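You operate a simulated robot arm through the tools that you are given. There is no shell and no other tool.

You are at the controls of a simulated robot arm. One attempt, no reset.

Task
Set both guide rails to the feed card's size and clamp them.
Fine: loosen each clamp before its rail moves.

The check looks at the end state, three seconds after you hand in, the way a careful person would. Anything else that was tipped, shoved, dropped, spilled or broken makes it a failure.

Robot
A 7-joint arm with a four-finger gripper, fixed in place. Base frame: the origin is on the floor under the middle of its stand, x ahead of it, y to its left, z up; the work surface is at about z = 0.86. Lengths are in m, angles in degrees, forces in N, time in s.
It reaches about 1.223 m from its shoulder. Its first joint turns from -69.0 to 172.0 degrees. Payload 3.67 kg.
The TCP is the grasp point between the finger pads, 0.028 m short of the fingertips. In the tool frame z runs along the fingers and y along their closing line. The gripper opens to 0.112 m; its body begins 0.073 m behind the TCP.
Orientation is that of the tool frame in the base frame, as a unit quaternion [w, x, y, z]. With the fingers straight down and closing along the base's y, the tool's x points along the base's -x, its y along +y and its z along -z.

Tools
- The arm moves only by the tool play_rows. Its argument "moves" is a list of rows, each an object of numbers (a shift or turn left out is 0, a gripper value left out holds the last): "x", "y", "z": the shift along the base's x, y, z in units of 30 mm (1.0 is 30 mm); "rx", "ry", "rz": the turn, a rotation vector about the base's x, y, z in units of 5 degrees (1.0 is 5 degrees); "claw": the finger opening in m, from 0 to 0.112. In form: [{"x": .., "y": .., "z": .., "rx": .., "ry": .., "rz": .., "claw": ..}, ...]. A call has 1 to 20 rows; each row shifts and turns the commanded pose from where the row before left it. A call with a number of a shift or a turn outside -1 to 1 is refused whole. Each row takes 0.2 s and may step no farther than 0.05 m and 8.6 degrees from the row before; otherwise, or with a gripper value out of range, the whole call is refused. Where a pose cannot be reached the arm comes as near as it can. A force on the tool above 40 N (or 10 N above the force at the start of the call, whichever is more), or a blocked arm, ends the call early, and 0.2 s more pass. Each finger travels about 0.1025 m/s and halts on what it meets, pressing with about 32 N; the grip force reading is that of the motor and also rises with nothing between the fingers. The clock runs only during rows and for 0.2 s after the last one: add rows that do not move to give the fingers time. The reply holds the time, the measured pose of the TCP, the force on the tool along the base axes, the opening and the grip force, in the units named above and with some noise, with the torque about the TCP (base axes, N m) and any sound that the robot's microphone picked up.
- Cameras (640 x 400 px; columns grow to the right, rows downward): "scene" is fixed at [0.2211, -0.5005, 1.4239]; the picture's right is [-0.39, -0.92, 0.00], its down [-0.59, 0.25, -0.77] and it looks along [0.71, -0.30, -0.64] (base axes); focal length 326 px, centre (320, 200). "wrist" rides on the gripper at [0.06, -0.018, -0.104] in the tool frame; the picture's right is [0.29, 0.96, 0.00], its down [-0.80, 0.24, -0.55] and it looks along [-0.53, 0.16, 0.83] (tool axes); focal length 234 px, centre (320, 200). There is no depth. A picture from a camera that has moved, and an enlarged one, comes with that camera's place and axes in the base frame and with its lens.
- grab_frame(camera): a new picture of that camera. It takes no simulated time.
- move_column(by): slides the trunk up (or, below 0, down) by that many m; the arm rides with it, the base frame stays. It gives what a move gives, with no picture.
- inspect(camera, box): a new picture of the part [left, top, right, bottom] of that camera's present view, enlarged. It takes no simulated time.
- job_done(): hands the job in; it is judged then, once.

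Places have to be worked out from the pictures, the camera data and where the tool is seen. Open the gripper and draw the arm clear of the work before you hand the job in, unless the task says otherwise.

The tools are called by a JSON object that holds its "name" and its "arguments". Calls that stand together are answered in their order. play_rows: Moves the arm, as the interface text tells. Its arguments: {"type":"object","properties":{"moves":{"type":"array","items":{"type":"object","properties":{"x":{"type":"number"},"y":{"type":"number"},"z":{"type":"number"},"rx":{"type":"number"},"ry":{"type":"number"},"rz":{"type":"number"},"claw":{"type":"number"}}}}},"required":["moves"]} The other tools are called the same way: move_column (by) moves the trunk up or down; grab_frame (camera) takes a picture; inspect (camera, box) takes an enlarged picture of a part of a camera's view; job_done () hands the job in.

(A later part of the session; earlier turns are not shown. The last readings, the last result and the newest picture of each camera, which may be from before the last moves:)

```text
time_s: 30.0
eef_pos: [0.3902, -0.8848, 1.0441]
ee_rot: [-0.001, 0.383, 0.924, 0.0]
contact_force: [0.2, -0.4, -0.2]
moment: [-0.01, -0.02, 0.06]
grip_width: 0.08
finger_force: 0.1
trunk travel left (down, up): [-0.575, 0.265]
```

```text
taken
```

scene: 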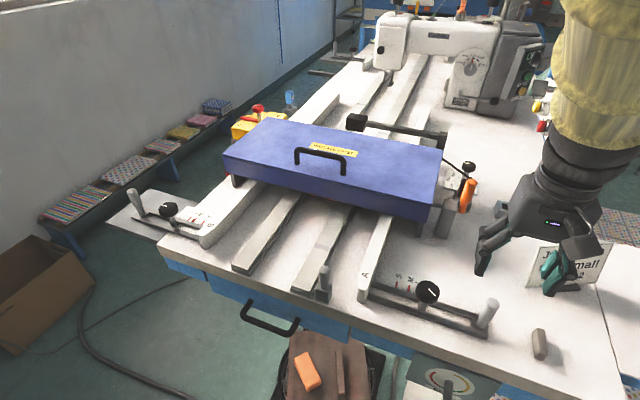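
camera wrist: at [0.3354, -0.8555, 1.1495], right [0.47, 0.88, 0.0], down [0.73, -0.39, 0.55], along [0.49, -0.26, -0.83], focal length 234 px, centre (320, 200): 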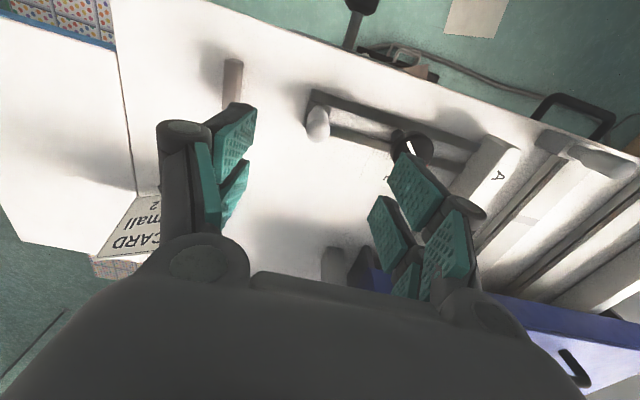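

The handle is just ahead in view; there is also a small upright block roughly 0.09 m further out along the bar line, so I'll keep the jaw opening small. I'll zoom for precise positions.

{"name": "inspect", "arguments": {"camera": "wrist", "box": [200, 50, 440, 200]}}

{"name": "inspect", "arguments": {"camera": "scene", "box": [460, 270, 580, 370]}}

```text
2.67 times, centred on (320, 125) of wrist
camera zoom: at [0.3354, -0.8555, 1.1495], right [0.47, 0.88, 0.0], down [0.73, -0.39, 0.55], along [0.49, -0.26, -0.83], focal length 624 px, centre (320, 400)
```

zoom: 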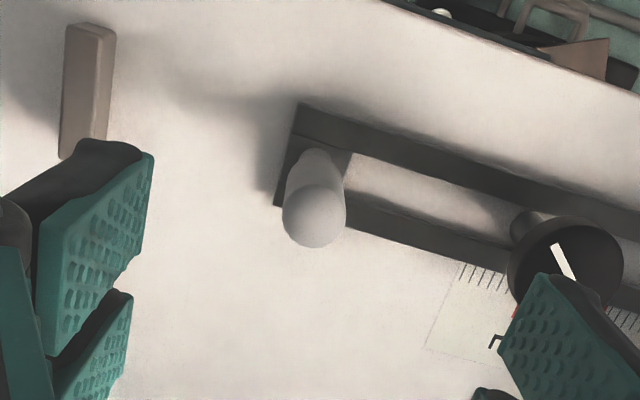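

```text
4.00 times, centred on (520, 320) of scene
camera zoom: at [0.2211, -0.5005, 1.4239], right [-0.39, -0.92, 0.0], down [-0.59, 0.25, -0.77], along [0.71, -0.3, -0.64], focal length 1304 px, centre (-480, -280)
```

zoom: 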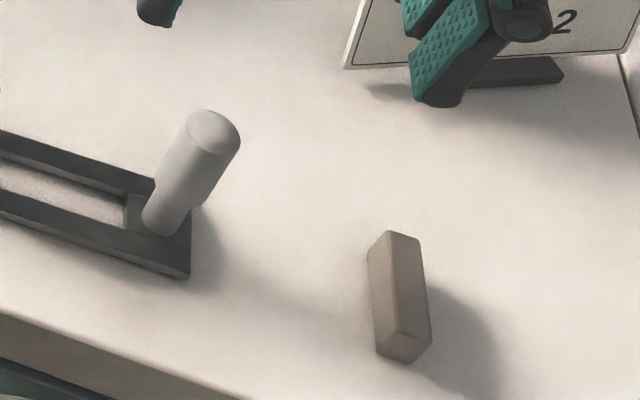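

The handle top is about 21 mm across near (0.394, -0.887). I'll narrow the jaws to 0.06 m and descend around it.

{"name": "play_rows", "arguments": {"moves": [{"claw": 0.06, "x": 0.16, "y": -0.07}, {"z": -0.9}, {"z": -0.9}, {"z": -0.9}, {"z": -0.9}, {"z": -0.6}, {}]}}

{"name": "grab_frame", "arguments": {"camera": "wrist"}}

```text
time_s: 31.6
eef_pos: [0.3963, -0.8879, 0.9175]
ee_rot: [-0.001, 0.383, 0.924, 0.002]
contact_force: [1.0, 0.5, 0.6]
moment: [-0.03, 0.0, -0.02]
grip_width: 0.0601
finger_force: 0.0
trunk travel left (down, up): [-0.575, 0.265]
```

```text
taken
camera wrist: at [0.3409, -0.8582, 1.0224], right [0.47, 0.88, 0.0], down [0.73, -0.4, 0.55], along [0.49, -0.26, -0.83], focal length 234 px, centre (320, 200)
```

wrist: 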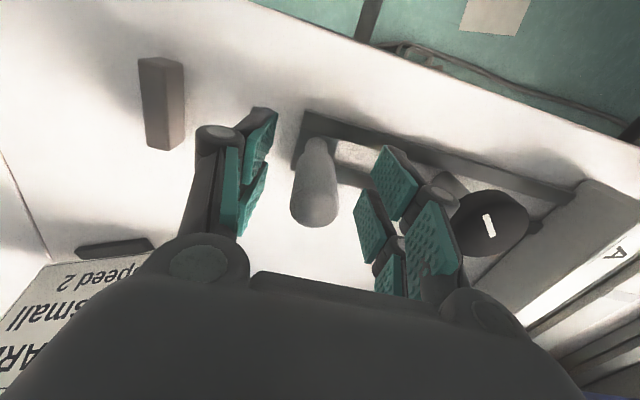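

The handle stands centred between the jaws with no contact. I'll close on it.

{"name": "play_rows", "arguments": {"moves": [{"claw": 0.04}, {"claw": 0.025}, {"claw": 0.01}, {}, {}]}}

{"name": "inspect", "arguments": {"camera": "wrist", "box": [220, 80, 620, 300]}}

```text
time_s: 32.8
eef_pos: [0.3957, -0.8843, 0.9194]
ee_rot: [-0.001, 0.383, 0.924, 0.0]
contact_force: [-6.9, 1.4, -3.3]
moment: [0.7, 0.8, -0.01]
grip_width: 0.0189
finger_force: 44.7
trunk travel left (down, up): [-0.575, 0.265]
```

```text
1.60 times, centred on (420, 190) of wrist
camera zoom: at [0.3401, -0.8555, 1.0243], right [0.47, 0.88, 0.0], down [0.73, -0.39, 0.55], along [0.49, -0.26, -0.83], focal length 375 px, centre (160, 216)
```

zoom: 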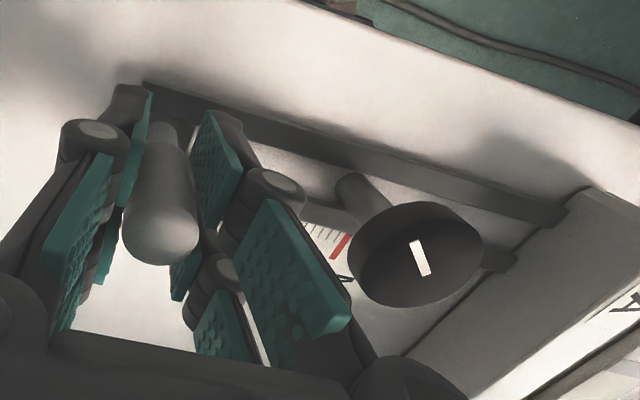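

Handle gripped at 19 mm with small forces. I'll push inward (+x,+y) 5 mm as a test and watch the force and pointer.

{"name": "play_rows", "arguments": {"moves": [{"x": 0.03, "y": 0.03}, {"x": 0.03, "y": 0.03}, {"x": 0.03, "y": 0.03}, {"x": 0.03, "y": 0.03}, {}]}}

{"name": "inspect", "arguments": {"camera": "wrist", "box": [220, 80, 620, 300]}}

```text
time_s: 34.0
eef_pos: [0.398, -0.8816, 0.9186]
ee_rot: [0.0, 0.382, 0.924, 0.0]
contact_force: [-9.5, 4.4, 1.3]
moment: [0.01, 0.35, -0.03]
grip_width: 0.0189
finger_force: 44.8
trunk travel left (down, up): [-0.575, 0.265]
```

```text
1.60 times, centred on (420, 190) of wrist
camera zoom: at [0.3429, -0.8525, 1.0242], right [0.47, 0.88, 0.0], down [0.73, -0.39, 0.55], along [0.49, -0.26, -0.83], focal length 375 px, centre (160, 216)
```

zoom: 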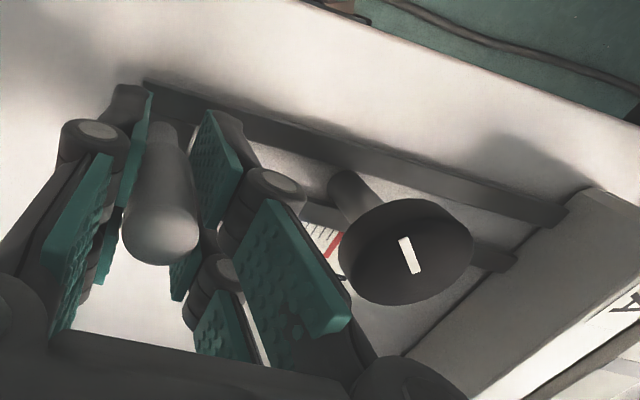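

The rail slides freely with only a few newtons; the knob stays put. I'll continue about 18 mm more with a small sideways correction.

{"name": "play_rows", "arguments": {"moves": [{"x": 0.025, "y": 0.06}, {"x": 0.042, "y": 0.042}, {"x": 0.042, "y": 0.042}, {"x": 0.042, "y": 0.042}, {"x": 0.042, "y": 0.042}, {"x": 0.042, "y": 0.042}, {"x": 0.042, "y": 0.042}, {"x": 0.042, "y": 0.042}, {"x": 0.042, "y": 0.042}, {"x": 0.042, "y": 0.042}, {}]}}

{"name": "grab_frame", "arguments": {"camera": "wrist"}}

{"name": "grab_frame", "arguments": {"camera": "scene"}}

```text
time_s: 36.4
eef_pos: [0.4118, -0.868, 0.9194]
ee_rot: [0.001, 0.383, 0.924, 0.0]
contact_force: [0.8, -6.5, 11.7]
moment: [-0.87, -0.81, -0.05]
grip_width: 0.0188
finger_force: 44.6
trunk travel left (down, up): [-0.575, 0.265]
```

```text
taken
camera wrist: at [0.3564, -0.8388, 1.0241], right [0.47, 0.88, 0.0], down [0.73, -0.39, 0.55], along [0.49, -0.26, -0.83], focal length 234 px, centre (320, 200)
```

wrist: 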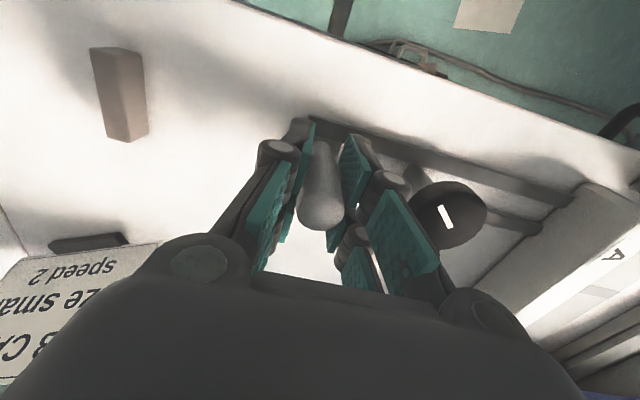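

```text
taken
```

scene: 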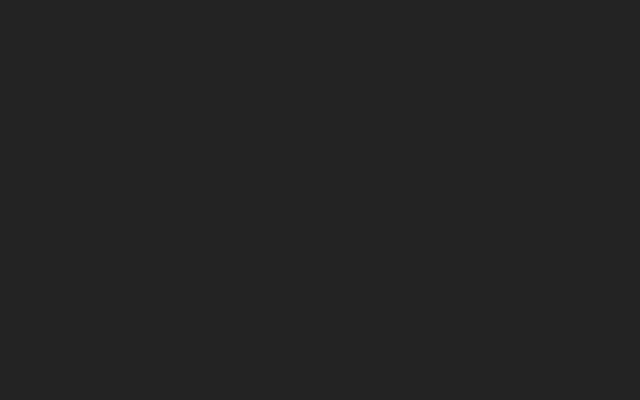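

About 23 mm of travel so far by TCP readings. I'll add 2 mm, then open slightly, lift off and read the pointer.

{"name": "play_rows", "arguments": {"moves": [{"x": 0.025, "y": 0.025}, {"x": 0.025, "y": 0.025}, {}]}}

{"name": "play_rows", "arguments": {"moves": [{"claw": 0.03}, {"claw": 0.05}, {"claw": 0.05}, {"z": 0.5}, {"z": 1}, {"z": 1}, {"z": 1}, {"z": 1}, {}]}}

{"name": "grab_frame", "arguments": {"camera": "wrist"}}

{"name": "grab_frame", "arguments": {"camera": "scene"}}

```text
time_s: 37.2
eef_pos: [0.413, -0.8661, 0.9192]
ee_rot: [0.0, 0.383, 0.924, 0.0]
contact_force: [1.7, -6.6, 12.0]
moment: [-0.74, -0.6, 0.01]
grip_width: 0.0188
finger_force: 44.8
trunk travel left (down, up): [-0.575, 0.265]
```

```text
time_s: 39.2
eef_pos: [0.4131, -0.8686, 1.0521]
ee_rot: [0.0, 0.382, 0.924, 0.001]
contact_force: [-0.5, -0.6, -0.7]
moment: [0.02, 0.04, -0.03]
grip_width: 0.0498
finger_force: 0.0
trunk travel left (down, up): [-0.575, 0.265]
```

```text
taken
camera wrist: at [0.358, -0.8389, 1.157], right [0.47, 0.88, 0.0], down [0.73, -0.39, 0.55], along [0.49, -0.26, -0.83], focal length 234 px, centre (320, 200)
```

wrist: 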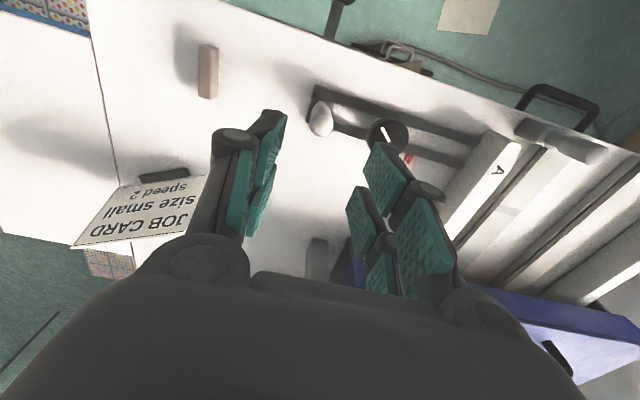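

```text
taken
```

scene: 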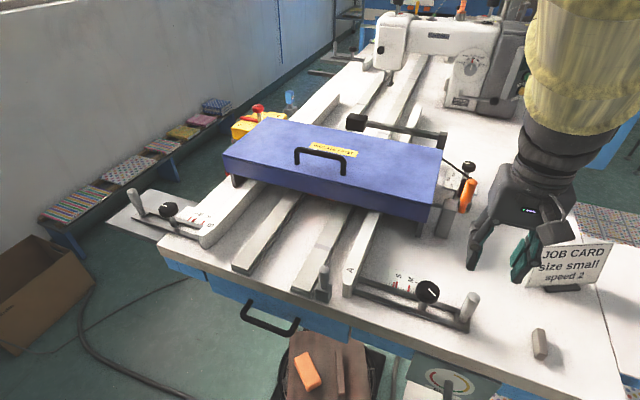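

The rail A has moved inward. I'll zoom in on the scene view of the A scale for the pointer reading.

{"name": "inspect", "arguments": {"camera": "scene", "box": [385, 268, 425, 298]}}

{"name": "inspect", "arguments": {"camera": "scene", "box": [335, 250, 495, 350]}}

```text
13.33 times, centred on (405, 283) of scene
camera zoom: at [0.2211, -0.5005, 1.4239], right [-0.39, -0.92, 0.0], down [-0.59, 0.25, -0.77], along [0.71, -0.3, -0.64], focal length 4348 px, centre (-813, -907)
```

zoom: 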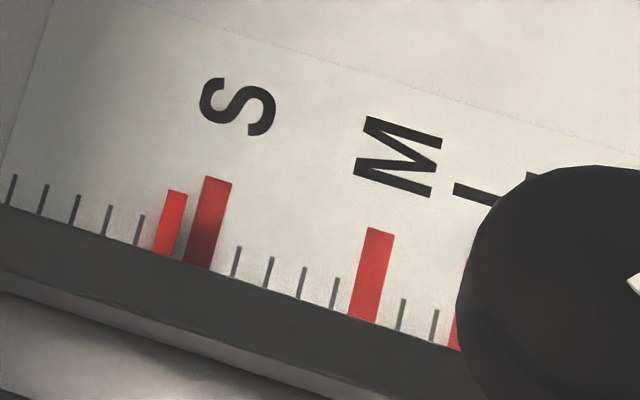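

```text
4.00 times, centred on (415, 300) of scene
camera zoom: at [0.2211, -0.5005, 1.4239], right [-0.39, -0.92, 0.0], down [-0.59, 0.25, -0.77], along [0.71, -0.3, -0.64], focal length 1304 px, centre (-60, -200)
```

zoom: 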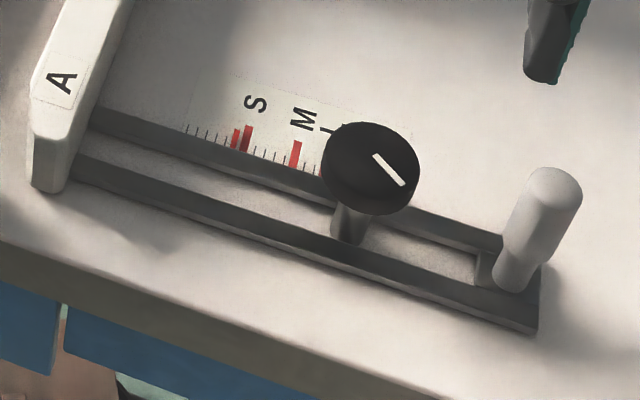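

From the scene camera (no sideways parallax at A), the pointer is about 5.3 mm past S toward the inside, because closing on the handle also nudged the loose rail. I'll go back down, regrip and pull outward 5.3 mm.

{"name": "play_rows", "arguments": {"moves": [{"z": -1}, {"z": -1}, {"z": -1}, {"z": -1}, {"z": -0.5}, {}, {"claw": 0.03}, {"claw": 0.01}, {}, {}]}}

{"name": "play_rows", "arguments": {"moves": [{"x": -0.025, "y": -0.025}, {"x": -0.025, "y": -0.025}, {"x": -0.025, "y": -0.025}, {"x": -0.025, "y": -0.025}, {"x": -0.025, "y": -0.025}, {}, {}]}}

{"name": "play_rows", "arguments": {"moves": [{"claw": 0.03}, {"claw": 0.05}, {"claw": 0.05}, {"z": 0.5}, {"z": 1}, {"z": 1}, {"z": 1}, {"z": 1}, {}]}}

{"name": "inspect", "arguments": {"camera": "scene", "box": [385, 268, 425, 298]}}

{"name": "grab_frame", "arguments": {"camera": "scene"}}

```text
time_s: 41.4
eef_pos: [0.4133, -0.8671, 0.9174]
ee_rot: [-0.001, 0.382, 0.924, 0.001]
contact_force: [-3.5, 5.6, -5.1]
moment: [-0.32, -0.09, -0.05]
grip_width: 0.0188
finger_force: 44.4
trunk travel left (down, up): [-0.575, 0.265]
```

```text
time_s: 43.0
eef_pos: [0.4098, -0.8714, 0.9179]
ee_rot: [-0.001, 0.383, 0.924, 0.001]
contact_force: [-5.0, 10.6, -13.0]
moment: [-0.04, -0.09, -0.02]
grip_width: 0.0188
finger_force: 44.7
trunk travel left (down, up): [-0.575, 0.265]
```

```text
time_s: 45.0
eef_pos: [0.41, -0.8717, 1.0509]
ee_rot: [-0.001, 0.382, 0.924, 0.001]
contact_force: [0.6, 0.1, -0.2]
moment: [0.06, 0.03, -0.03]
grip_width: 0.05
finger_force: 0.1
trunk travel left (down, up): [-0.575, 0.265]
```

```text
13.33 times, centred on (405, 283) of scene
camera zoom: at [0.2211, -0.5005, 1.4239], right [-0.39, -0.92, 0.0], down [-0.59, 0.25, -0.77], along [0.71, -0.3, -0.64], focal length 4348 px, centre (-813, -907)
```

zoom: 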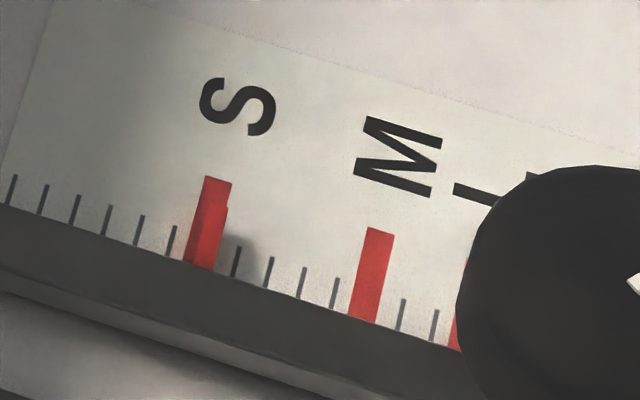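

```text
taken
```

scene: 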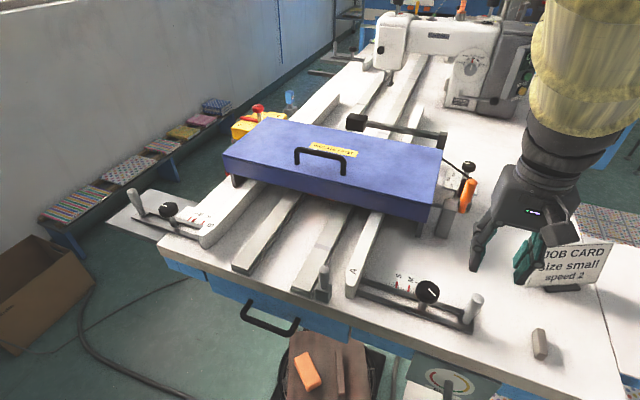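

The pointer now sits on S. I'll enlarge it further to judge the residual offset.

{"name": "inspect", "arguments": {"camera": "scene", "box": [393, 278, 407, 291]}}

{"name": "inspect", "arguments": {"camera": "wrist", "box": [380, 120, 440, 180]}}

{"name": "grab_frame", "arguments": {"camera": "wrist"}}

```text
16.00 times, centred on (400, 284) of scene
camera zoom: at [0.2211, -0.5005, 1.4239], right [-0.39, -0.92, 0.0], down [-0.59, 0.25, -0.77], along [0.71, -0.3, -0.64], focal length 5218 px, centre (-960, -1152)
```

zoom: 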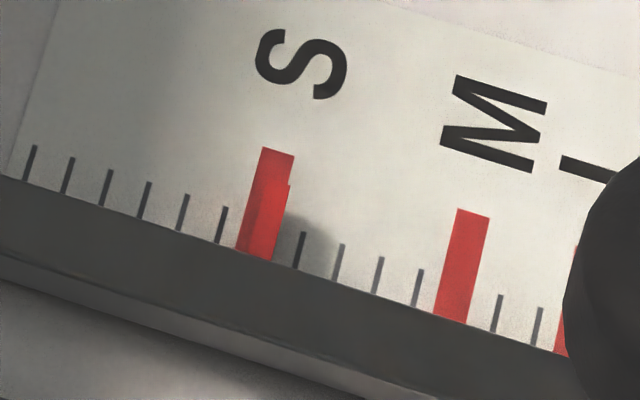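

```text
6.67 times, centred on (410, 150) of wrist
camera zoom: at [0.3549, -0.8417, 1.1561], right [0.47, 0.88, 0.0], down [0.73, -0.39, 0.55], along [0.49, -0.26, -0.83], focal length 1561 px, centre (-280, 533)
```

zoom: 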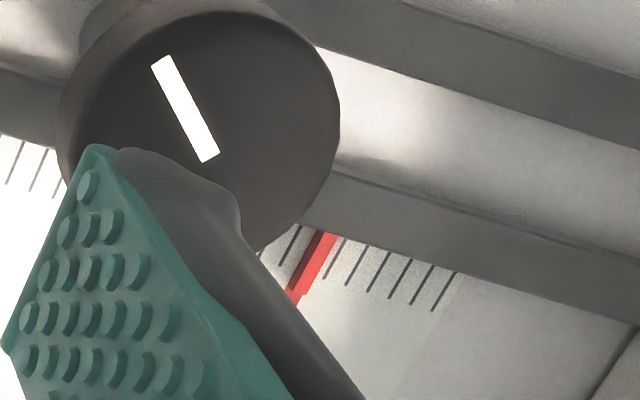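

```text
taken
camera wrist: at [0.3549, -0.8417, 1.1561], right [0.47, 0.88, 0.0], down [0.73, -0.39, 0.55], along [0.49, -0.26, -0.83], focal length 234 px, centre (320, 200)
```

wrist: 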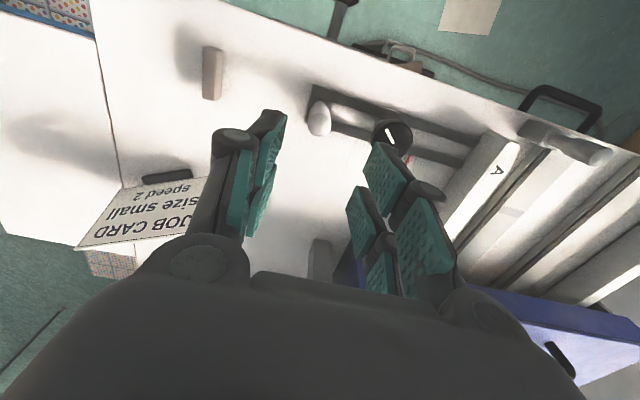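

A's pointer is on S within about 0.3 mm. Now I'll return over the knob (centre about (0.4665, -0.8152)) at yaw 96° so I can turn it back clockwise the full amount.

{"name": "play_rows", "arguments": {"moves": [{"x": 0.47, "y": 0.47, "claw": 0.08}, {"x": 0.47, "y": 0.47}, {"x": 0.47, "y": 0.47}, {"x": 0.473, "y": 0.473}, {"rz": 1}, {"rz": 1}, {"rz": 1}, {"rz": 1}, {"rz": 1}, {"rz": 1}, {"rz": 1}, {"rz": 1}, {"rz": 1}, {"rz": 1}, {"rz": 1}, {"rz": 1}, {"rz": 1}, {"rz": 1}, {"rz": 1}, {"rz": 1}]}}

{"name": "play_rows", "arguments": {"moves": [{"rz": 1}, {"rz": 1}, {"rz": 1}, {"rz": 1}, {"rz": 1}, {"rz": 1}, {"rz": 1}, {"rz": 1}, {"rz": 1}, {"rz": 1}, {"rz": 1}, {"rz": 1}, {"rz": 0.2}, {}, {}]}}

{"name": "inspect", "arguments": {"camera": "wrist", "box": [230, 40, 470, 170]}}

{"name": "grab_frame", "arguments": {"camera": "scene"}}

```text
time_s: 49.2
eef_pos: [0.4663, -0.8151, 1.0532]
ee_rot: [-0.001, -0.301, 0.954, 0.001]
contact_force: [0.3, -0.1, 0.2]
moment: [0.0, 0.0, 0.0]
grip_width: 0.0799
finger_force: 0.0
trunk travel left (down, up): [-0.575, 0.265]
```

```text
time_s: 52.4
eef_pos: [0.4675, -0.8168, 1.0536]
ee_rot: [0.0, 0.744, -0.669, 0.0]
contact_force: [0.5, 0.0, 0.1]
moment: [-0.01, 0.0, 0.0]
grip_width: 0.0799
finger_force: 0.1
trunk travel left (down, up): [-0.575, 0.265]
```

```text
2.67 times, centred on (350, 105) of wrist
camera zoom: at [0.49, -0.8731, 1.1592], right [-0.92, -0.39, 0.0], down [-0.32, 0.77, 0.55], along [-0.21, 0.51, -0.83], focal length 624 px, centre (240, 453)
```

zoom: 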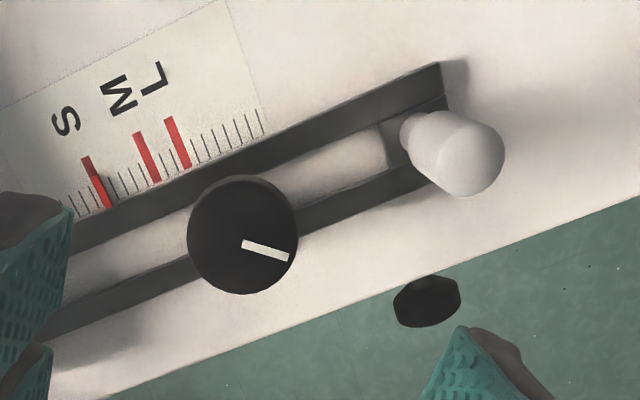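

```text
taken
```

scene: 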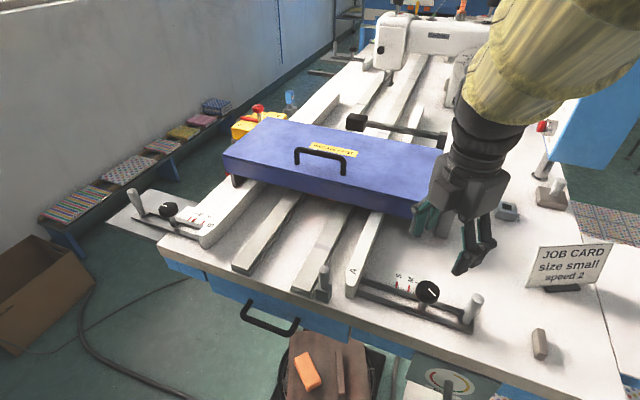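

Positioned above the knob with the handle well clear. I'll descend to z 0.92, close, and check forces.

{"name": "play_rows", "arguments": {"moves": [{"x": -0.03, "y": 0.05, "z": -0.9}, {"z": -0.9}, {"z": -0.9}, {"z": -0.9}, {"z": -0.85}, {}, {"claw": 0.06}, {"claw": 0.03}, {"claw": 0.02}, {}]}}

{"name": "inspect", "arguments": {"camera": "wrist", "box": [220, 100, 440, 300]}}

```text
time_s: 54.6
eef_pos: [0.4643, -0.8145, 0.9194]
ee_rot: [-0.001, 0.744, -0.668, -0.001]
contact_force: [-0.4, -0.9, -8.2]
moment: [-1.26, -0.26, 0.01]
grip_width: 0.0395
finger_force: 44.7
trunk travel left (down, up): [-0.575, 0.265]
```

```text
2.00 times, centred on (330, 200) of wrist
camera zoom: at [0.489, -0.873, 1.0249], right [-0.92, -0.39, 0.0], down [-0.32, 0.77, 0.56], along [-0.22, 0.51, -0.83], focal length 468 px, centre (300, 200)
```

zoom: 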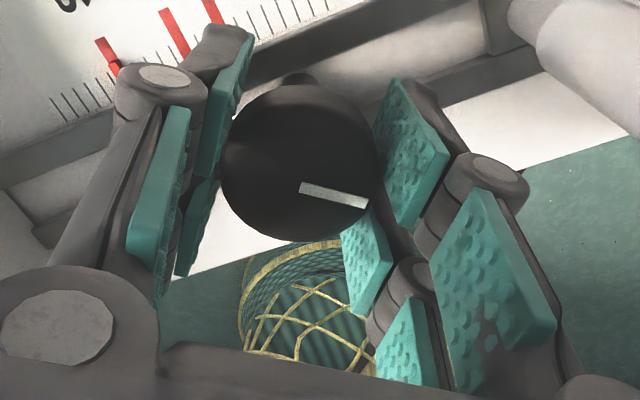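

Good grip with near-zero side force. I'll turn clockwise in chunks, monitoring force and torque.

{"name": "play_rows", "arguments": {"moves": [{"rz": -0.8}, {"rz": -0.8}, {"rz": -0.8}, {"rz": -0.8}, {"rz": -0.8}, {"rz": -0.8}, {}]}}

```text
time_s: 56.2
eef_pos: [0.4645, -0.815, 0.9195]
ee_rot: [0.0, -0.587, 0.809, 0.0]
contact_force: [2.7, -7.4, -1.2]
moment: [-0.39, -0.23, -0.02]
grip_width: 0.0396
finger_force: 45.4
trunk travel left (down, up): [-0.575, 0.265]
```

Force stays small. I'll continue clockwise another 48°.

{"name": "play_rows", "arguments": {"moves": [{"y": -0.015, "rz": -0.8}, {"rz": -0.8}, {"rz": -0.8}, {"rz": -0.8}, {"rz": -0.8}, {"rz": -0.8}, {}]}}

{"name": "play_rows", "arguments": {"moves": [{"rz": -0.8}, {"rz": -0.8}, {"rz": -0.8}, {"rz": -0.8}, {"rz": -0.8}, {"rz": -0.8}, {}]}}

{"name": "inspect", "arguments": {"camera": "wrist", "box": [220, 100, 440, 300]}}

```text
time_s: 57.8
eef_pos: [0.4659, -0.8149, 0.9209]
ee_rot: [0.0, -0.406, 0.914, 0.0]
contact_force: [0.2, -5.5, -3.7]
moment: [0.99, -0.41, -0.03]
grip_width: 0.0395
finger_force: 44.8
trunk travel left (down, up): [-0.575, 0.265]
```

```text
time_s: 59.4
eef_pos: [0.4652, -0.8158, 0.9212]
ee_rot: [0.0, -0.208, 0.978, 0.001]
contact_force: [2.5, -4.9, -8.0]
moment: [-0.55, -0.09, -0.06]
grip_width: 0.0395
finger_force: 44.8
trunk travel left (down, up): [-0.575, 0.265]
```

```text
2.00 times, centred on (330, 200) of wrist
camera zoom: at [0.4175, -0.8561, 1.0251], right [-0.65, 0.76, 0.0], down [0.63, 0.54, 0.55], along [0.42, 0.36, -0.83], focal length 468 px, centre (300, 200)
```

zoom: 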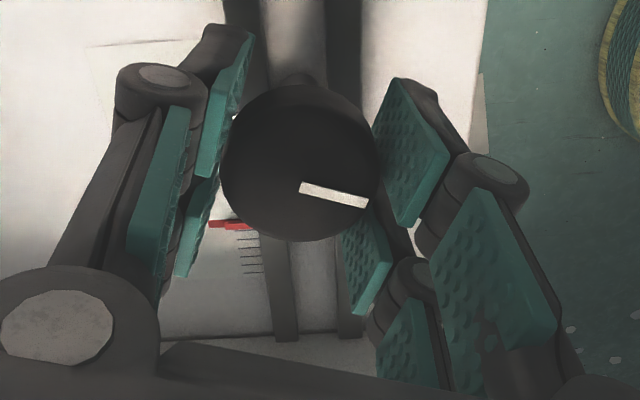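

Yaw is 24°, with the mark still locked to the jaws. I'll continue clockwise.

{"name": "play_rows", "arguments": {"moves": [{"rz": -0.8}, {"rz": -0.8}, {"rz": -0.8}, {"rz": -0.8}, {"rz": -0.8}, {"rz": -0.8}, {}]}}

{"name": "play_rows", "arguments": {"moves": [{"rz": -0.8}, {"rz": -0.8}, {"rz": -0.8}, {"rz": -0.8}, {"rz": -0.8}, {"rz": -0.8}, {}]}}

```text
time_s: 61.0
eef_pos: [0.4655, -0.8157, 0.9193]
ee_rot: [-0.001, 0.0, 1.0, 0.001]
contact_force: [3.4, -6.4, -5.6]
moment: [-0.42, -0.47, -0.06]
grip_width: 0.0392
finger_force: 45.4
trunk travel left (down, up): [-0.575, 0.265]
```

```text
time_s: 62.6
eef_pos: [0.4655, -0.8147, 0.9205]
ee_rot: [-0.001, 0.208, 0.978, 0.0]
contact_force: [7.0, -9.1, -4.5]
moment: [-0.7, -0.76, -0.13]
grip_width: 0.0392
finger_force: 44.7
trunk travel left (down, up): [-0.575, 0.265]
```

Yaw -24°, torque slightly rising (-0.13 N·m). I'll do the last ~21° more slowly with a small correction.

{"name": "play_rows", "arguments": {"moves": [{"x": 0.015, "y": -0.02, "rz": -0.5}, {"rz": -0.5}, {"rz": -0.5}, {"rz": -0.5}, {"rz": -0.5}, {"rz": -0.5}, {}]}}

{"name": "inspect", "arguments": {"camera": "wrist", "box": [220, 100, 440, 300]}}

```text
time_s: 64.2
eef_pos: [0.4654, -0.8139, 0.9192]
ee_rot: [-0.001, 0.334, 0.943, 0.001]
contact_force: [0.9, -6.4, -4.3]
moment: [0.34, 0.74, 0.05]
grip_width: 0.0398
finger_force: 44.8
trunk travel left (down, up): [-0.575, 0.265]
```

```text
2.00 times, centred on (330, 200) of wrist
camera zoom: at [0.407, -0.7917, 1.0252], right [0.38, 0.93, 0.0], down [0.77, -0.32, 0.55], along [0.51, -0.21, -0.83], focal length 468 px, centre (300, 200)
```

zoom: 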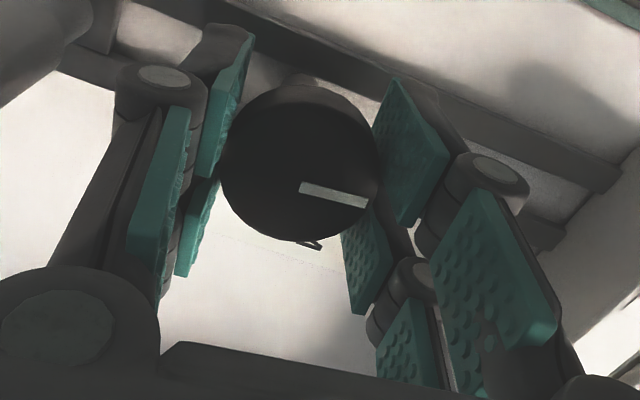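

Yaw -39°. I'll continue slowly in 1.5° steps through the original angle and see whether a stop or torque appears.

{"name": "play_rows", "arguments": {"moves": [{"rz": -0.3}, {"rz": -0.3}, {"rz": -0.3}, {"rz": -0.3}, {"rz": -0.3}, {}]}}

{"name": "inspect", "arguments": {"camera": "wrist", "box": [220, 100, 440, 300]}}

```text
time_s: 65.6
eef_pos: [0.464, -0.8164, 0.9199]
ee_rot: [-0.001, 0.395, 0.919, 0.002]
contact_force: [-5.2, -1.8, -9.5]
moment: [0.27, 0.37, 0.58]
grip_width: 0.0394
finger_force: 44.5
trunk travel left (down, up): [-0.575, 0.265]
```

```text
2.00 times, centred on (330, 200) of wrist
camera zoom: at [0.4105, -0.7844, 1.0254], right [0.5, 0.87, 0.0], down [0.72, -0.41, 0.55], along [0.48, -0.27, -0.83], focal length 468 px, centre (300, 200)
```

zoom: 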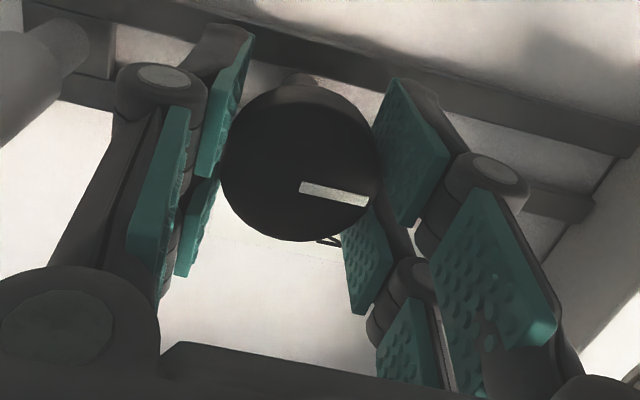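

Torque jumped to 0.58 N·m at about the original angle, so the clamp is seating. I'll turn a few degrees more to be sure it is tight.

{"name": "play_rows", "arguments": {"moves": [{"rz": -0.3}, {"rz": -0.3}, {"rz": -0.3}, {}]}}

{"name": "inspect", "arguments": {"camera": "wrist", "box": [220, 100, 440, 300]}}

```text
time_s: 66.6
eef_pos: [0.4652, -0.8149, 0.9207]
ee_rot: [-0.001, 0.431, 0.902, 0.001]
contact_force: [-8.3, -2.6, -7.9]
moment: [-0.06, 0.5, 0.33]
grip_width: 0.0396
finger_force: 44.9
trunk travel left (down, up): [-0.575, 0.265]
```

```text
2.00 times, centred on (330, 200) of wrist
camera zoom: at [0.4131, -0.7803, 1.0256], right [0.56, 0.83, 0.0], down [0.69, -0.47, 0.55], along [0.46, -0.31, -0.83], focal length 468 px, centre (300, 200)
```

zoom: 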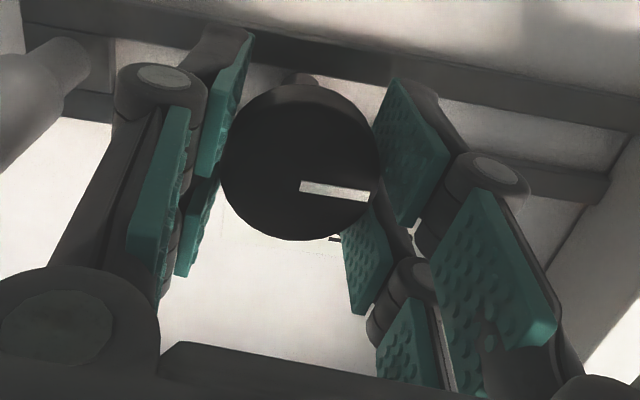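

The jaws now slip on the knob while it stays put: it is at its tight stop. I'll open a little, lift off, and check A.

{"name": "play_rows", "arguments": {"moves": [{"claw": 0.045}, {"claw": 0.055}, {"claw": 0.055}, {"z": 0.5}, {"z": 1}, {"z": 1}, {"z": 1}, {"z": 1}, {}]}}

{"name": "grab_frame", "arguments": {"camera": "scene"}}

{"name": "inspect", "arguments": {"camera": "scene", "box": [393, 278, 407, 291]}}

{"name": "inspect", "arguments": {"camera": "scene", "box": [335, 250, 495, 350]}}

{"name": "grab_frame", "arguments": {"camera": "wrist"}}

```text
time_s: 68.6
eef_pos: [0.4649, -0.813, 1.0592]
ee_rot: [0.001, 0.43, 0.903, 0.0]
contact_force: [0.3, 0.8, -0.2]
moment: [-0.02, -0.02, -0.01]
grip_width: 0.0551
finger_force: 0.0
trunk travel left (down, up): [-0.575, 0.265]
```

```text
taken
```

scene: 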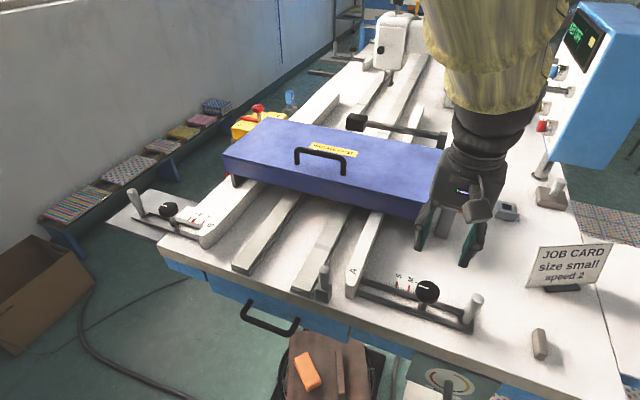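

```text
16.00 times, centred on (400, 284) of scene
camera zoom: at [0.2211, -0.5005, 1.4239], right [-0.39, -0.92, 0.0], down [-0.59, 0.25, -0.77], along [0.71, -0.3, -0.64], focal length 5218 px, centre (-960, -1152)
```

zoom: 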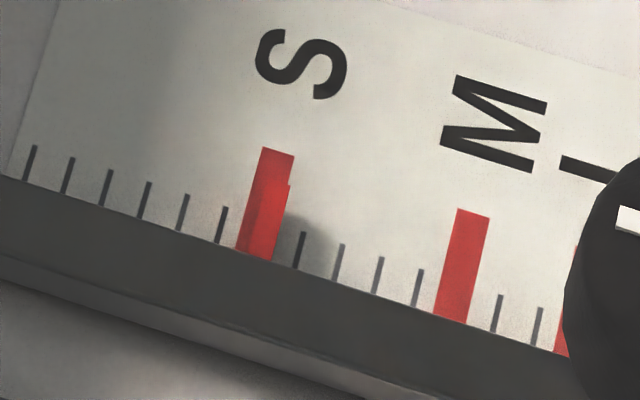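

```text
4.00 times, centred on (415, 300) of scene
camera zoom: at [0.2211, -0.5005, 1.4239], right [-0.39, -0.92, 0.0], down [-0.59, 0.25, -0.77], along [0.71, -0.3, -0.64], focal length 1304 px, centre (-60, -200)
```

zoom: 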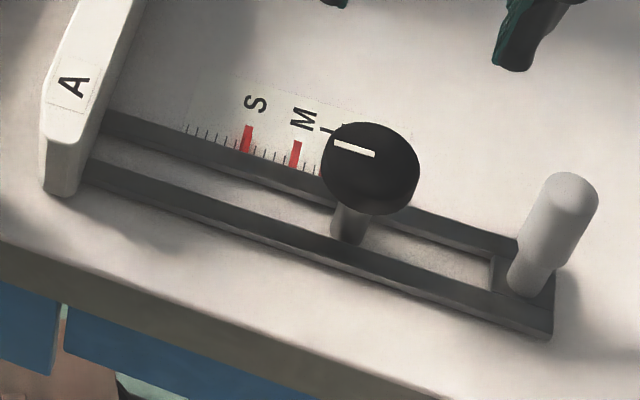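

```text
taken
camera wrist: at [0.4133, -0.7787, 1.1633], right [0.56, 0.83, 0.0], down [0.69, -0.47, 0.55], along [0.46, -0.31, -0.83], focal length 234 px, centre (320, 200)
```

wrist: 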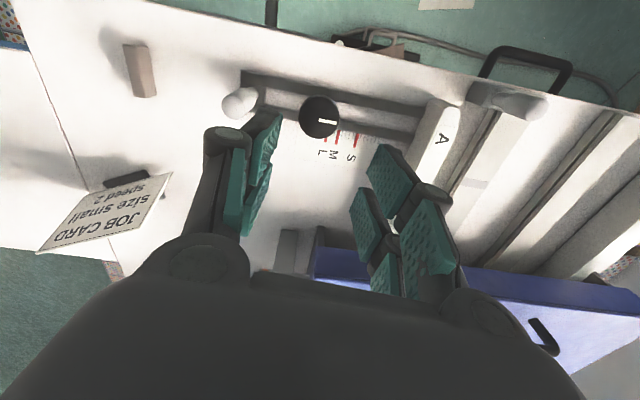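

A is finished: pointer on S, knob mark back at its original tight direction. I'll raise and travel along the front of the table to B.

{"name": "play_rows", "arguments": {"moves": [{"z": 1}, {"z": 1, "rz": 0.6}, {"x": 0.9, "y": 0.9, "rz": 0.6}, {"x": 0.9, "y": 0.9}, {"x": 0.9, "y": 0.9}, {"x": 0.9, "y": 0.9}, {"x": 0.9, "y": 0.9}, {"x": 0.9, "y": 0.9}, {"x": 0.9, "y": 0.9}, {"x": 0.9, "y": 0.9}, {"x": 0.9, "y": 0.9}, {"x": 0.9, "y": 0.9}, {"x": 0.9, "y": 0.9}, {"x": 0.9, "y": 0.9}, {"x": 0.9, "y": 0.9}, {"x": 0.9, "y": 0.9}, {"x": 0.9, "y": 0.9}, {}, {}]}}

{"name": "grab_frame", "arguments": {"camera": "wrist"}}

{"name": "grab_frame", "arguments": {"camera": "scene"}}

```text
time_s: 72.6
eef_pos: [0.8692, -0.4064, 1.1161]
ee_rot: [-0.001, 0.382, 0.924, 0.0]
contact_force: [0.0, 0.2, -1.2]
moment: [0.0, 0.01, -0.01]
grip_width: 0.055
finger_force: 0.1
trunk travel left (down, up): [-0.575, 0.265]
```

```text
taken
camera wrist: at [0.8146, -0.3769, 1.2215], right [0.47, 0.88, 0.0], down [0.73, -0.39, 0.55], along [0.49, -0.26, -0.83], focal length 234 px, centre (320, 200)
```

wrist: 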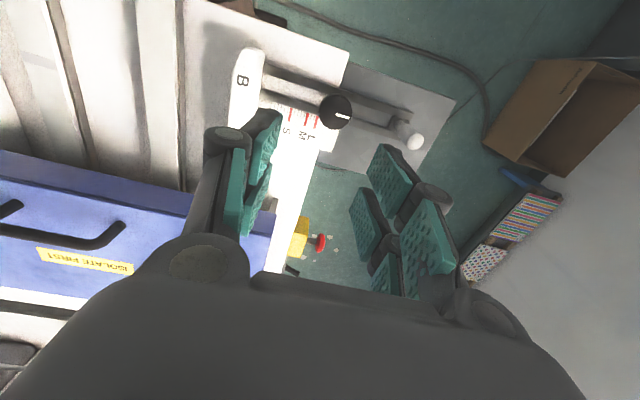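

```text
taken
```

scene: 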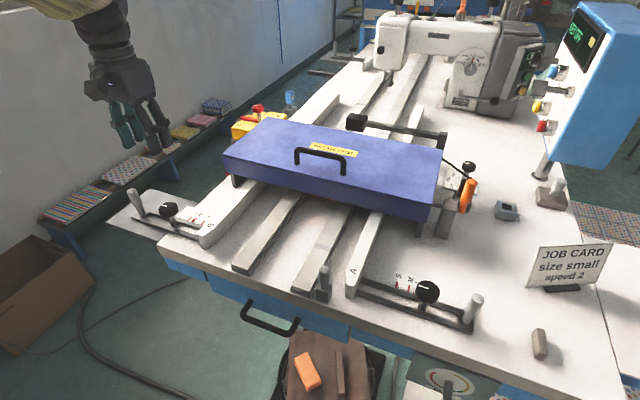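

I'm above B with a clear view. I'll zoom in on the knob, scale and handle to locate them.

{"name": "inspect", "arguments": {"camera": "wrist", "box": [260, 60, 440, 170]}}

{"name": "inspect", "arguments": {"camera": "wrist", "box": [270, 90, 340, 140]}}

{"name": "inspect", "arguments": {"camera": "scene", "box": [120, 180, 220, 242]}}

```text
3.56 times, centred on (350, 115) of wrist
camera zoom: at [0.8146, -0.3769, 1.2215], right [0.47, 0.88, 0.0], down [0.73, -0.39, 0.55], along [0.49, -0.26, -0.83], focal length 833 px, centre (213, 502)
```

zoom: 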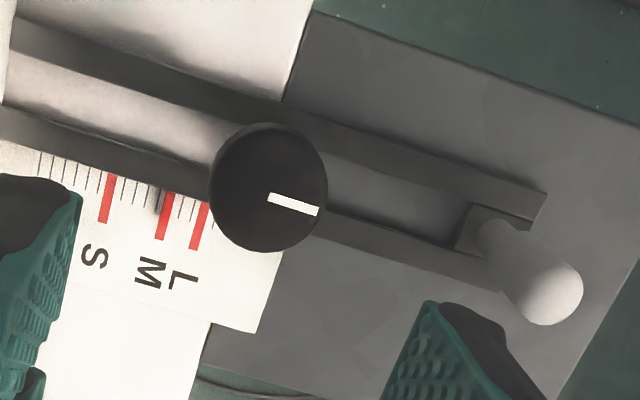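

```text
8.00 times, centred on (305, 115) of wrist
camera zoom: at [0.8146, -0.3769, 1.2215], right [0.47, 0.88, 0.0], down [0.73, -0.39, 0.55], along [0.49, -0.26, -0.83], focal length 1873 px, centre (440, 880)
```

zoom: 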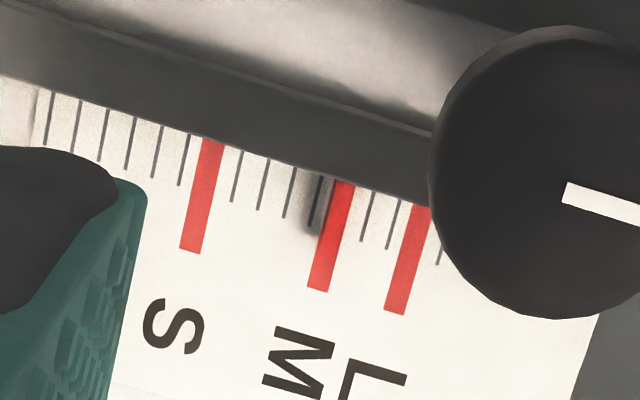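

```text
6.40 times, centred on (170, 211) of scene
camera zoom: at [0.2211, -0.5005, 1.4239], right [-0.39, -0.92, 0.0], down [-0.59, 0.25, -0.77], along [0.71, -0.3, -0.64], focal length 2087 px, centre (1280, 130)
```

zoom: 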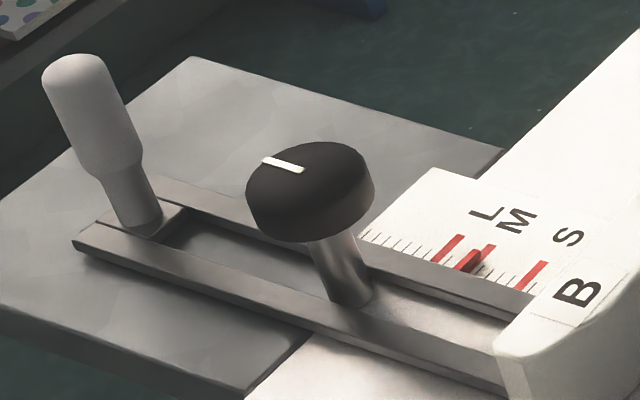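

B's pointer is exactly on M (no sideways parallax from here), so B also needs 25 mm inward. I put the B knob at (0.888, -0.3935) and the B handle at (0.963, -0.320). I'll move above the knob, jaws at 0.08, and partly descend to verify.

{"name": "play_rows", "arguments": {"moves": [{"x": 0.64, "y": 0.43, "claw": 0.08}, {"z": -1}, {"z": -1}, {"z": -1}, {"z": -0.6}, {}, {}]}}

{"name": "grab_frame", "arguments": {"camera": "wrist"}}

{"name": "grab_frame", "arguments": {"camera": "scene"}}

```text
time_s: 74.2
eef_pos: [0.888, -0.3958, 1.0081]
ee_rot: [0.0, 0.382, 0.924, -0.001]
contact_force: [0.0, 0.9, -0.6]
moment: [-0.01, 0.01, 0.0]
grip_width: 0.0799
finger_force: 0.1
trunk travel left (down, up): [-0.575, 0.265]
```

```text
taken
camera wrist: at [0.8339, -0.3664, 1.1123], right [0.47, 0.88, 0.0], down [0.73, -0.39, 0.55], along [0.49, -0.26, -0.83], focal length 234 px, centre (320, 200)
```

wrist: 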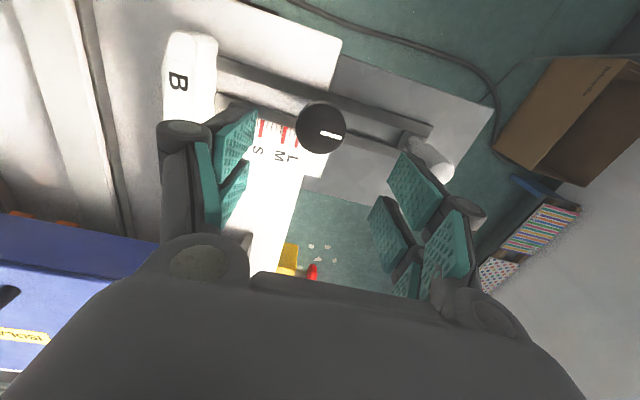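

```text
taken
```

scene: 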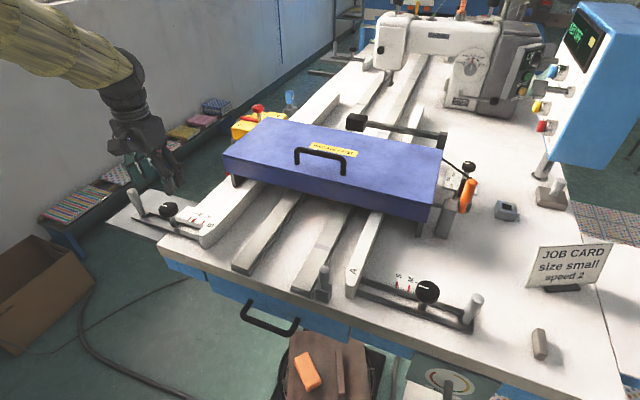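

The knob is centred under the jaws. I'll narrow to 0.065 to stay well off the handle, and descend to z 0.92.

{"name": "play_rows", "arguments": {"moves": [{"y": 0.03, "claw": 0.065}, {"z": -0.8}, {"z": -0.8}, {"z": -0.8}, {"z": -0.54}, {}]}}

{"name": "grab_frame", "arguments": {"camera": "wrist"}}

{"name": "grab_frame", "arguments": {"camera": "scene"}}

```text
time_s: 75.6
eef_pos: [0.8915, -0.3964, 0.9197]
ee_rot: [0.0, 0.382, 0.924, -0.001]
contact_force: [-0.6, -0.2, 0.6]
moment: [0.01, 0.04, 0.03]
grip_width: 0.065
finger_force: 0.1
trunk travel left (down, up): [-0.575, 0.265]
```

```text
taken
camera wrist: at [0.8353, -0.3665, 1.0243], right [0.47, 0.88, 0.0], down [0.73, -0.39, 0.55], along [0.49, -0.26, -0.83], focal length 234 px, centre (320, 200)
```

wrist: 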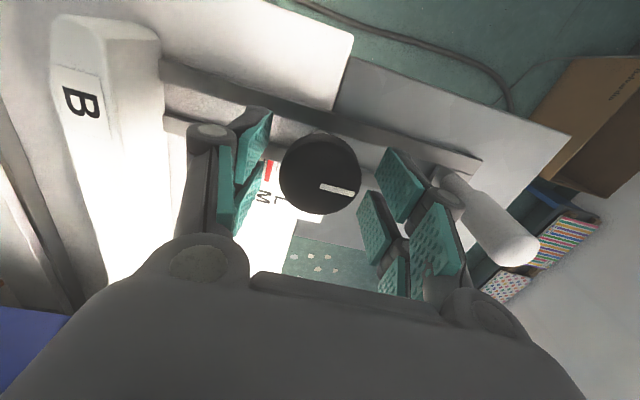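

```text
taken
```

scene: 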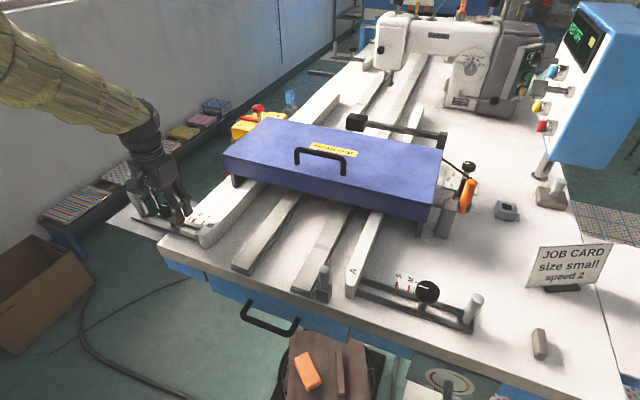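

The knob is centred between the jaws along the closing line but about 5 mm toward the camera side. I'll shift that way, then close.

{"name": "play_rows", "arguments": {"moves": [{"x": -0.11, "y": 0.11}, {}, {"claw": 0.045}, {"claw": 0.03}, {"claw": 0.02}, {}, {}]}}

{"name": "inspect", "arguments": {"camera": "wrist", "box": [220, 100, 440, 300]}}

```text
time_s: 77.2
eef_pos: [0.8865, -0.3946, 0.9202]
ee_rot: [0.0, 0.383, 0.924, 0.0]
contact_force: [-6.4, -5.2, -2.5]
moment: [-0.62, -0.17, -0.07]
grip_width: 0.039
finger_force: 45.4
trunk travel left (down, up): [-0.575, 0.265]
```

```text
2.00 times, centred on (330, 200) of wrist
camera zoom: at [0.831, -0.3642, 1.0238], right [0.47, 0.88, 0.0], down [0.73, -0.39, 0.55], along [0.49, -0.26, -0.83], focal length 468 px, centre (300, 200)
```

zoom: 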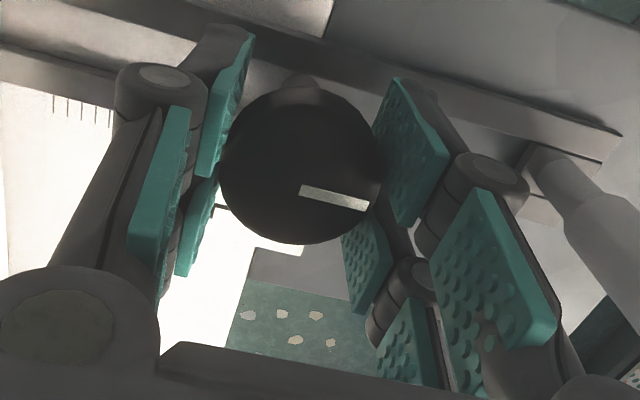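

Well-centred grip with small forces. I'll turn the B knob counter-clockwise in chunks.

{"name": "play_rows", "arguments": {"moves": [{"x": -0.015, "y": -0.012}, {"rz": 0.6}, {"rz": 0.6}, {"rz": 0.8}, {"rz": 0.8}, {"rz": 0.8}, {}]}}

{"name": "inspect", "arguments": {"camera": "wrist", "box": [220, 100, 440, 300]}}

```text
time_s: 78.8
eef_pos: [0.8868, -0.3939, 0.9183]
ee_rot: [0.001, 0.232, 0.973, 0.0]
contact_force: [4.1, -11.9, -1.3]
moment: [0.08, 0.31, 0.12]
grip_width: 0.039
finger_force: 44.9
trunk travel left (down, up): [-0.575, 0.265]
```

```text
2.00 times, centred on (330, 200) of wrist
camera zoom: at [0.8245, -0.3827, 1.0238], right [0.18, 0.98, 0.0], down [0.82, -0.15, 0.55], along [0.55, -0.1, -0.83], focal length 468 px, centre (300, 200)
```

zoom: 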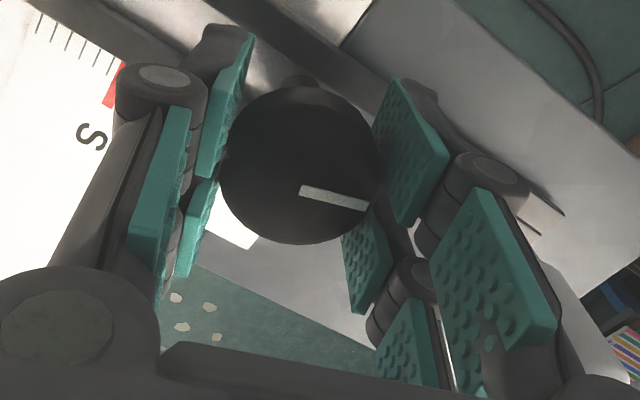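

The B knob turns with the tool at low torque. I'll correct slightly and continue.

{"name": "play_rows", "arguments": {"moves": [{"x": 0.01, "y": -0.03, "rz": 0.8}, {"rz": 0.8}, {"rz": 0.8}, {"rz": 0.8}, {"rz": 0.8}, {"rz": 0.8}, {}]}}

{"name": "play_rows", "arguments": {"moves": [{"rz": 0.8}, {"rz": 0.8}, {"rz": 0.8}, {"rz": 0.8}, {"rz": 0.8}, {"rz": 0.8}, {}]}}

```text
time_s: 80.4
eef_pos: [0.8851, -0.3946, 0.9191]
ee_rot: [0.0, 0.026, 1.0, 0.001]
contact_force: [0.9, -3.8, -2.6]
moment: [-0.22, -1.31, 0.08]
grip_width: 0.0393
finger_force: 44.9
trunk travel left (down, up): [-0.575, 0.265]
```

```text
time_s: 82.0
eef_pos: [0.8862, -0.3937, 0.9186]
ee_rot: [0.0, -0.184, 0.983, 0.0]
contact_force: [3.2, 0.5, -5.7]
moment: [0.11, -0.06, 0.02]
grip_width: 0.0394
finger_force: 45.3
trunk travel left (down, up): [-0.575, 0.265]
```

Forces remain small at yaw +21°. I'll continue counter-clockwise toward the same 140° total used on A.

{"name": "play_rows", "arguments": {"moves": [{"rz": 0.8}, {"rz": 0.8}, {"rz": 0.8}, {"rz": 0.8}, {"rz": 0.8}, {"rz": 0.8}, {}]}}

{"name": "play_rows", "arguments": {"moves": [{"rz": 0.8}, {"rz": 0.8}, {"rz": 0.8}, {"rz": 0.8}, {"rz": 0.8}, {"rz": 0.8}, {}]}}

{"name": "inspect", "arguments": {"camera": "wrist", "box": [220, 100, 440, 300]}}

{"name": "grab_frame", "arguments": {"camera": "scene"}}

```text
time_s: 83.6
eef_pos: [0.8866, -0.3937, 0.9186]
ee_rot: [0.0, -0.383, 0.924, 0.001]
contact_force: [-3.5, 5.5, -6.2]
moment: [-0.25, 0.73, 0.06]
grip_width: 0.0394
finger_force: 44.9
trunk travel left (down, up): [-0.575, 0.265]
```

```text
time_s: 85.2
eef_pos: [0.8864, -0.3931, 0.9192]
ee_rot: [0.0, -0.567, 0.824, 0.0]
contact_force: [0.3, -0.9, -6.3]
moment: [-0.39, -0.15, 0.04]
grip_width: 0.0394
finger_force: 44.5
trunk travel left (down, up): [-0.575, 0.265]
```

```text
2.00 times, centred on (330, 200) of wrist
camera zoom: at [0.8815, -0.456, 1.0238], right [-1.0, 0.07, 0.0], down [0.06, 0.83, 0.55], along [0.04, 0.55, -0.83], focal length 468 px, centre (300, 200)
```

zoom: 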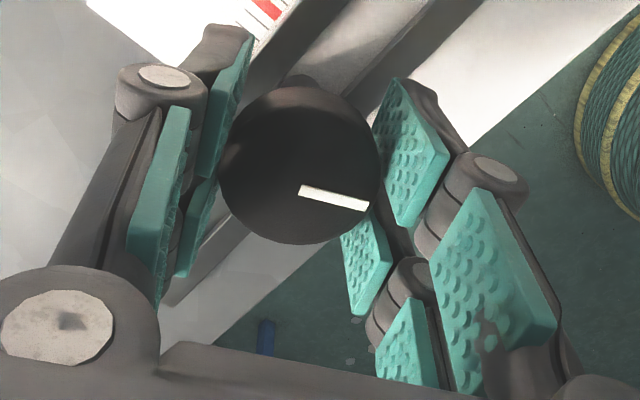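

```text
taken
```

scene: 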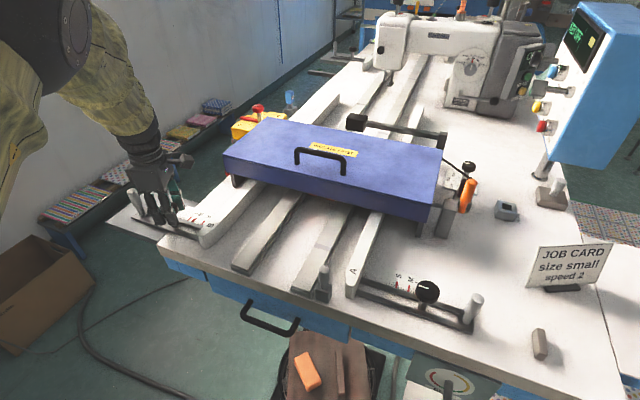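

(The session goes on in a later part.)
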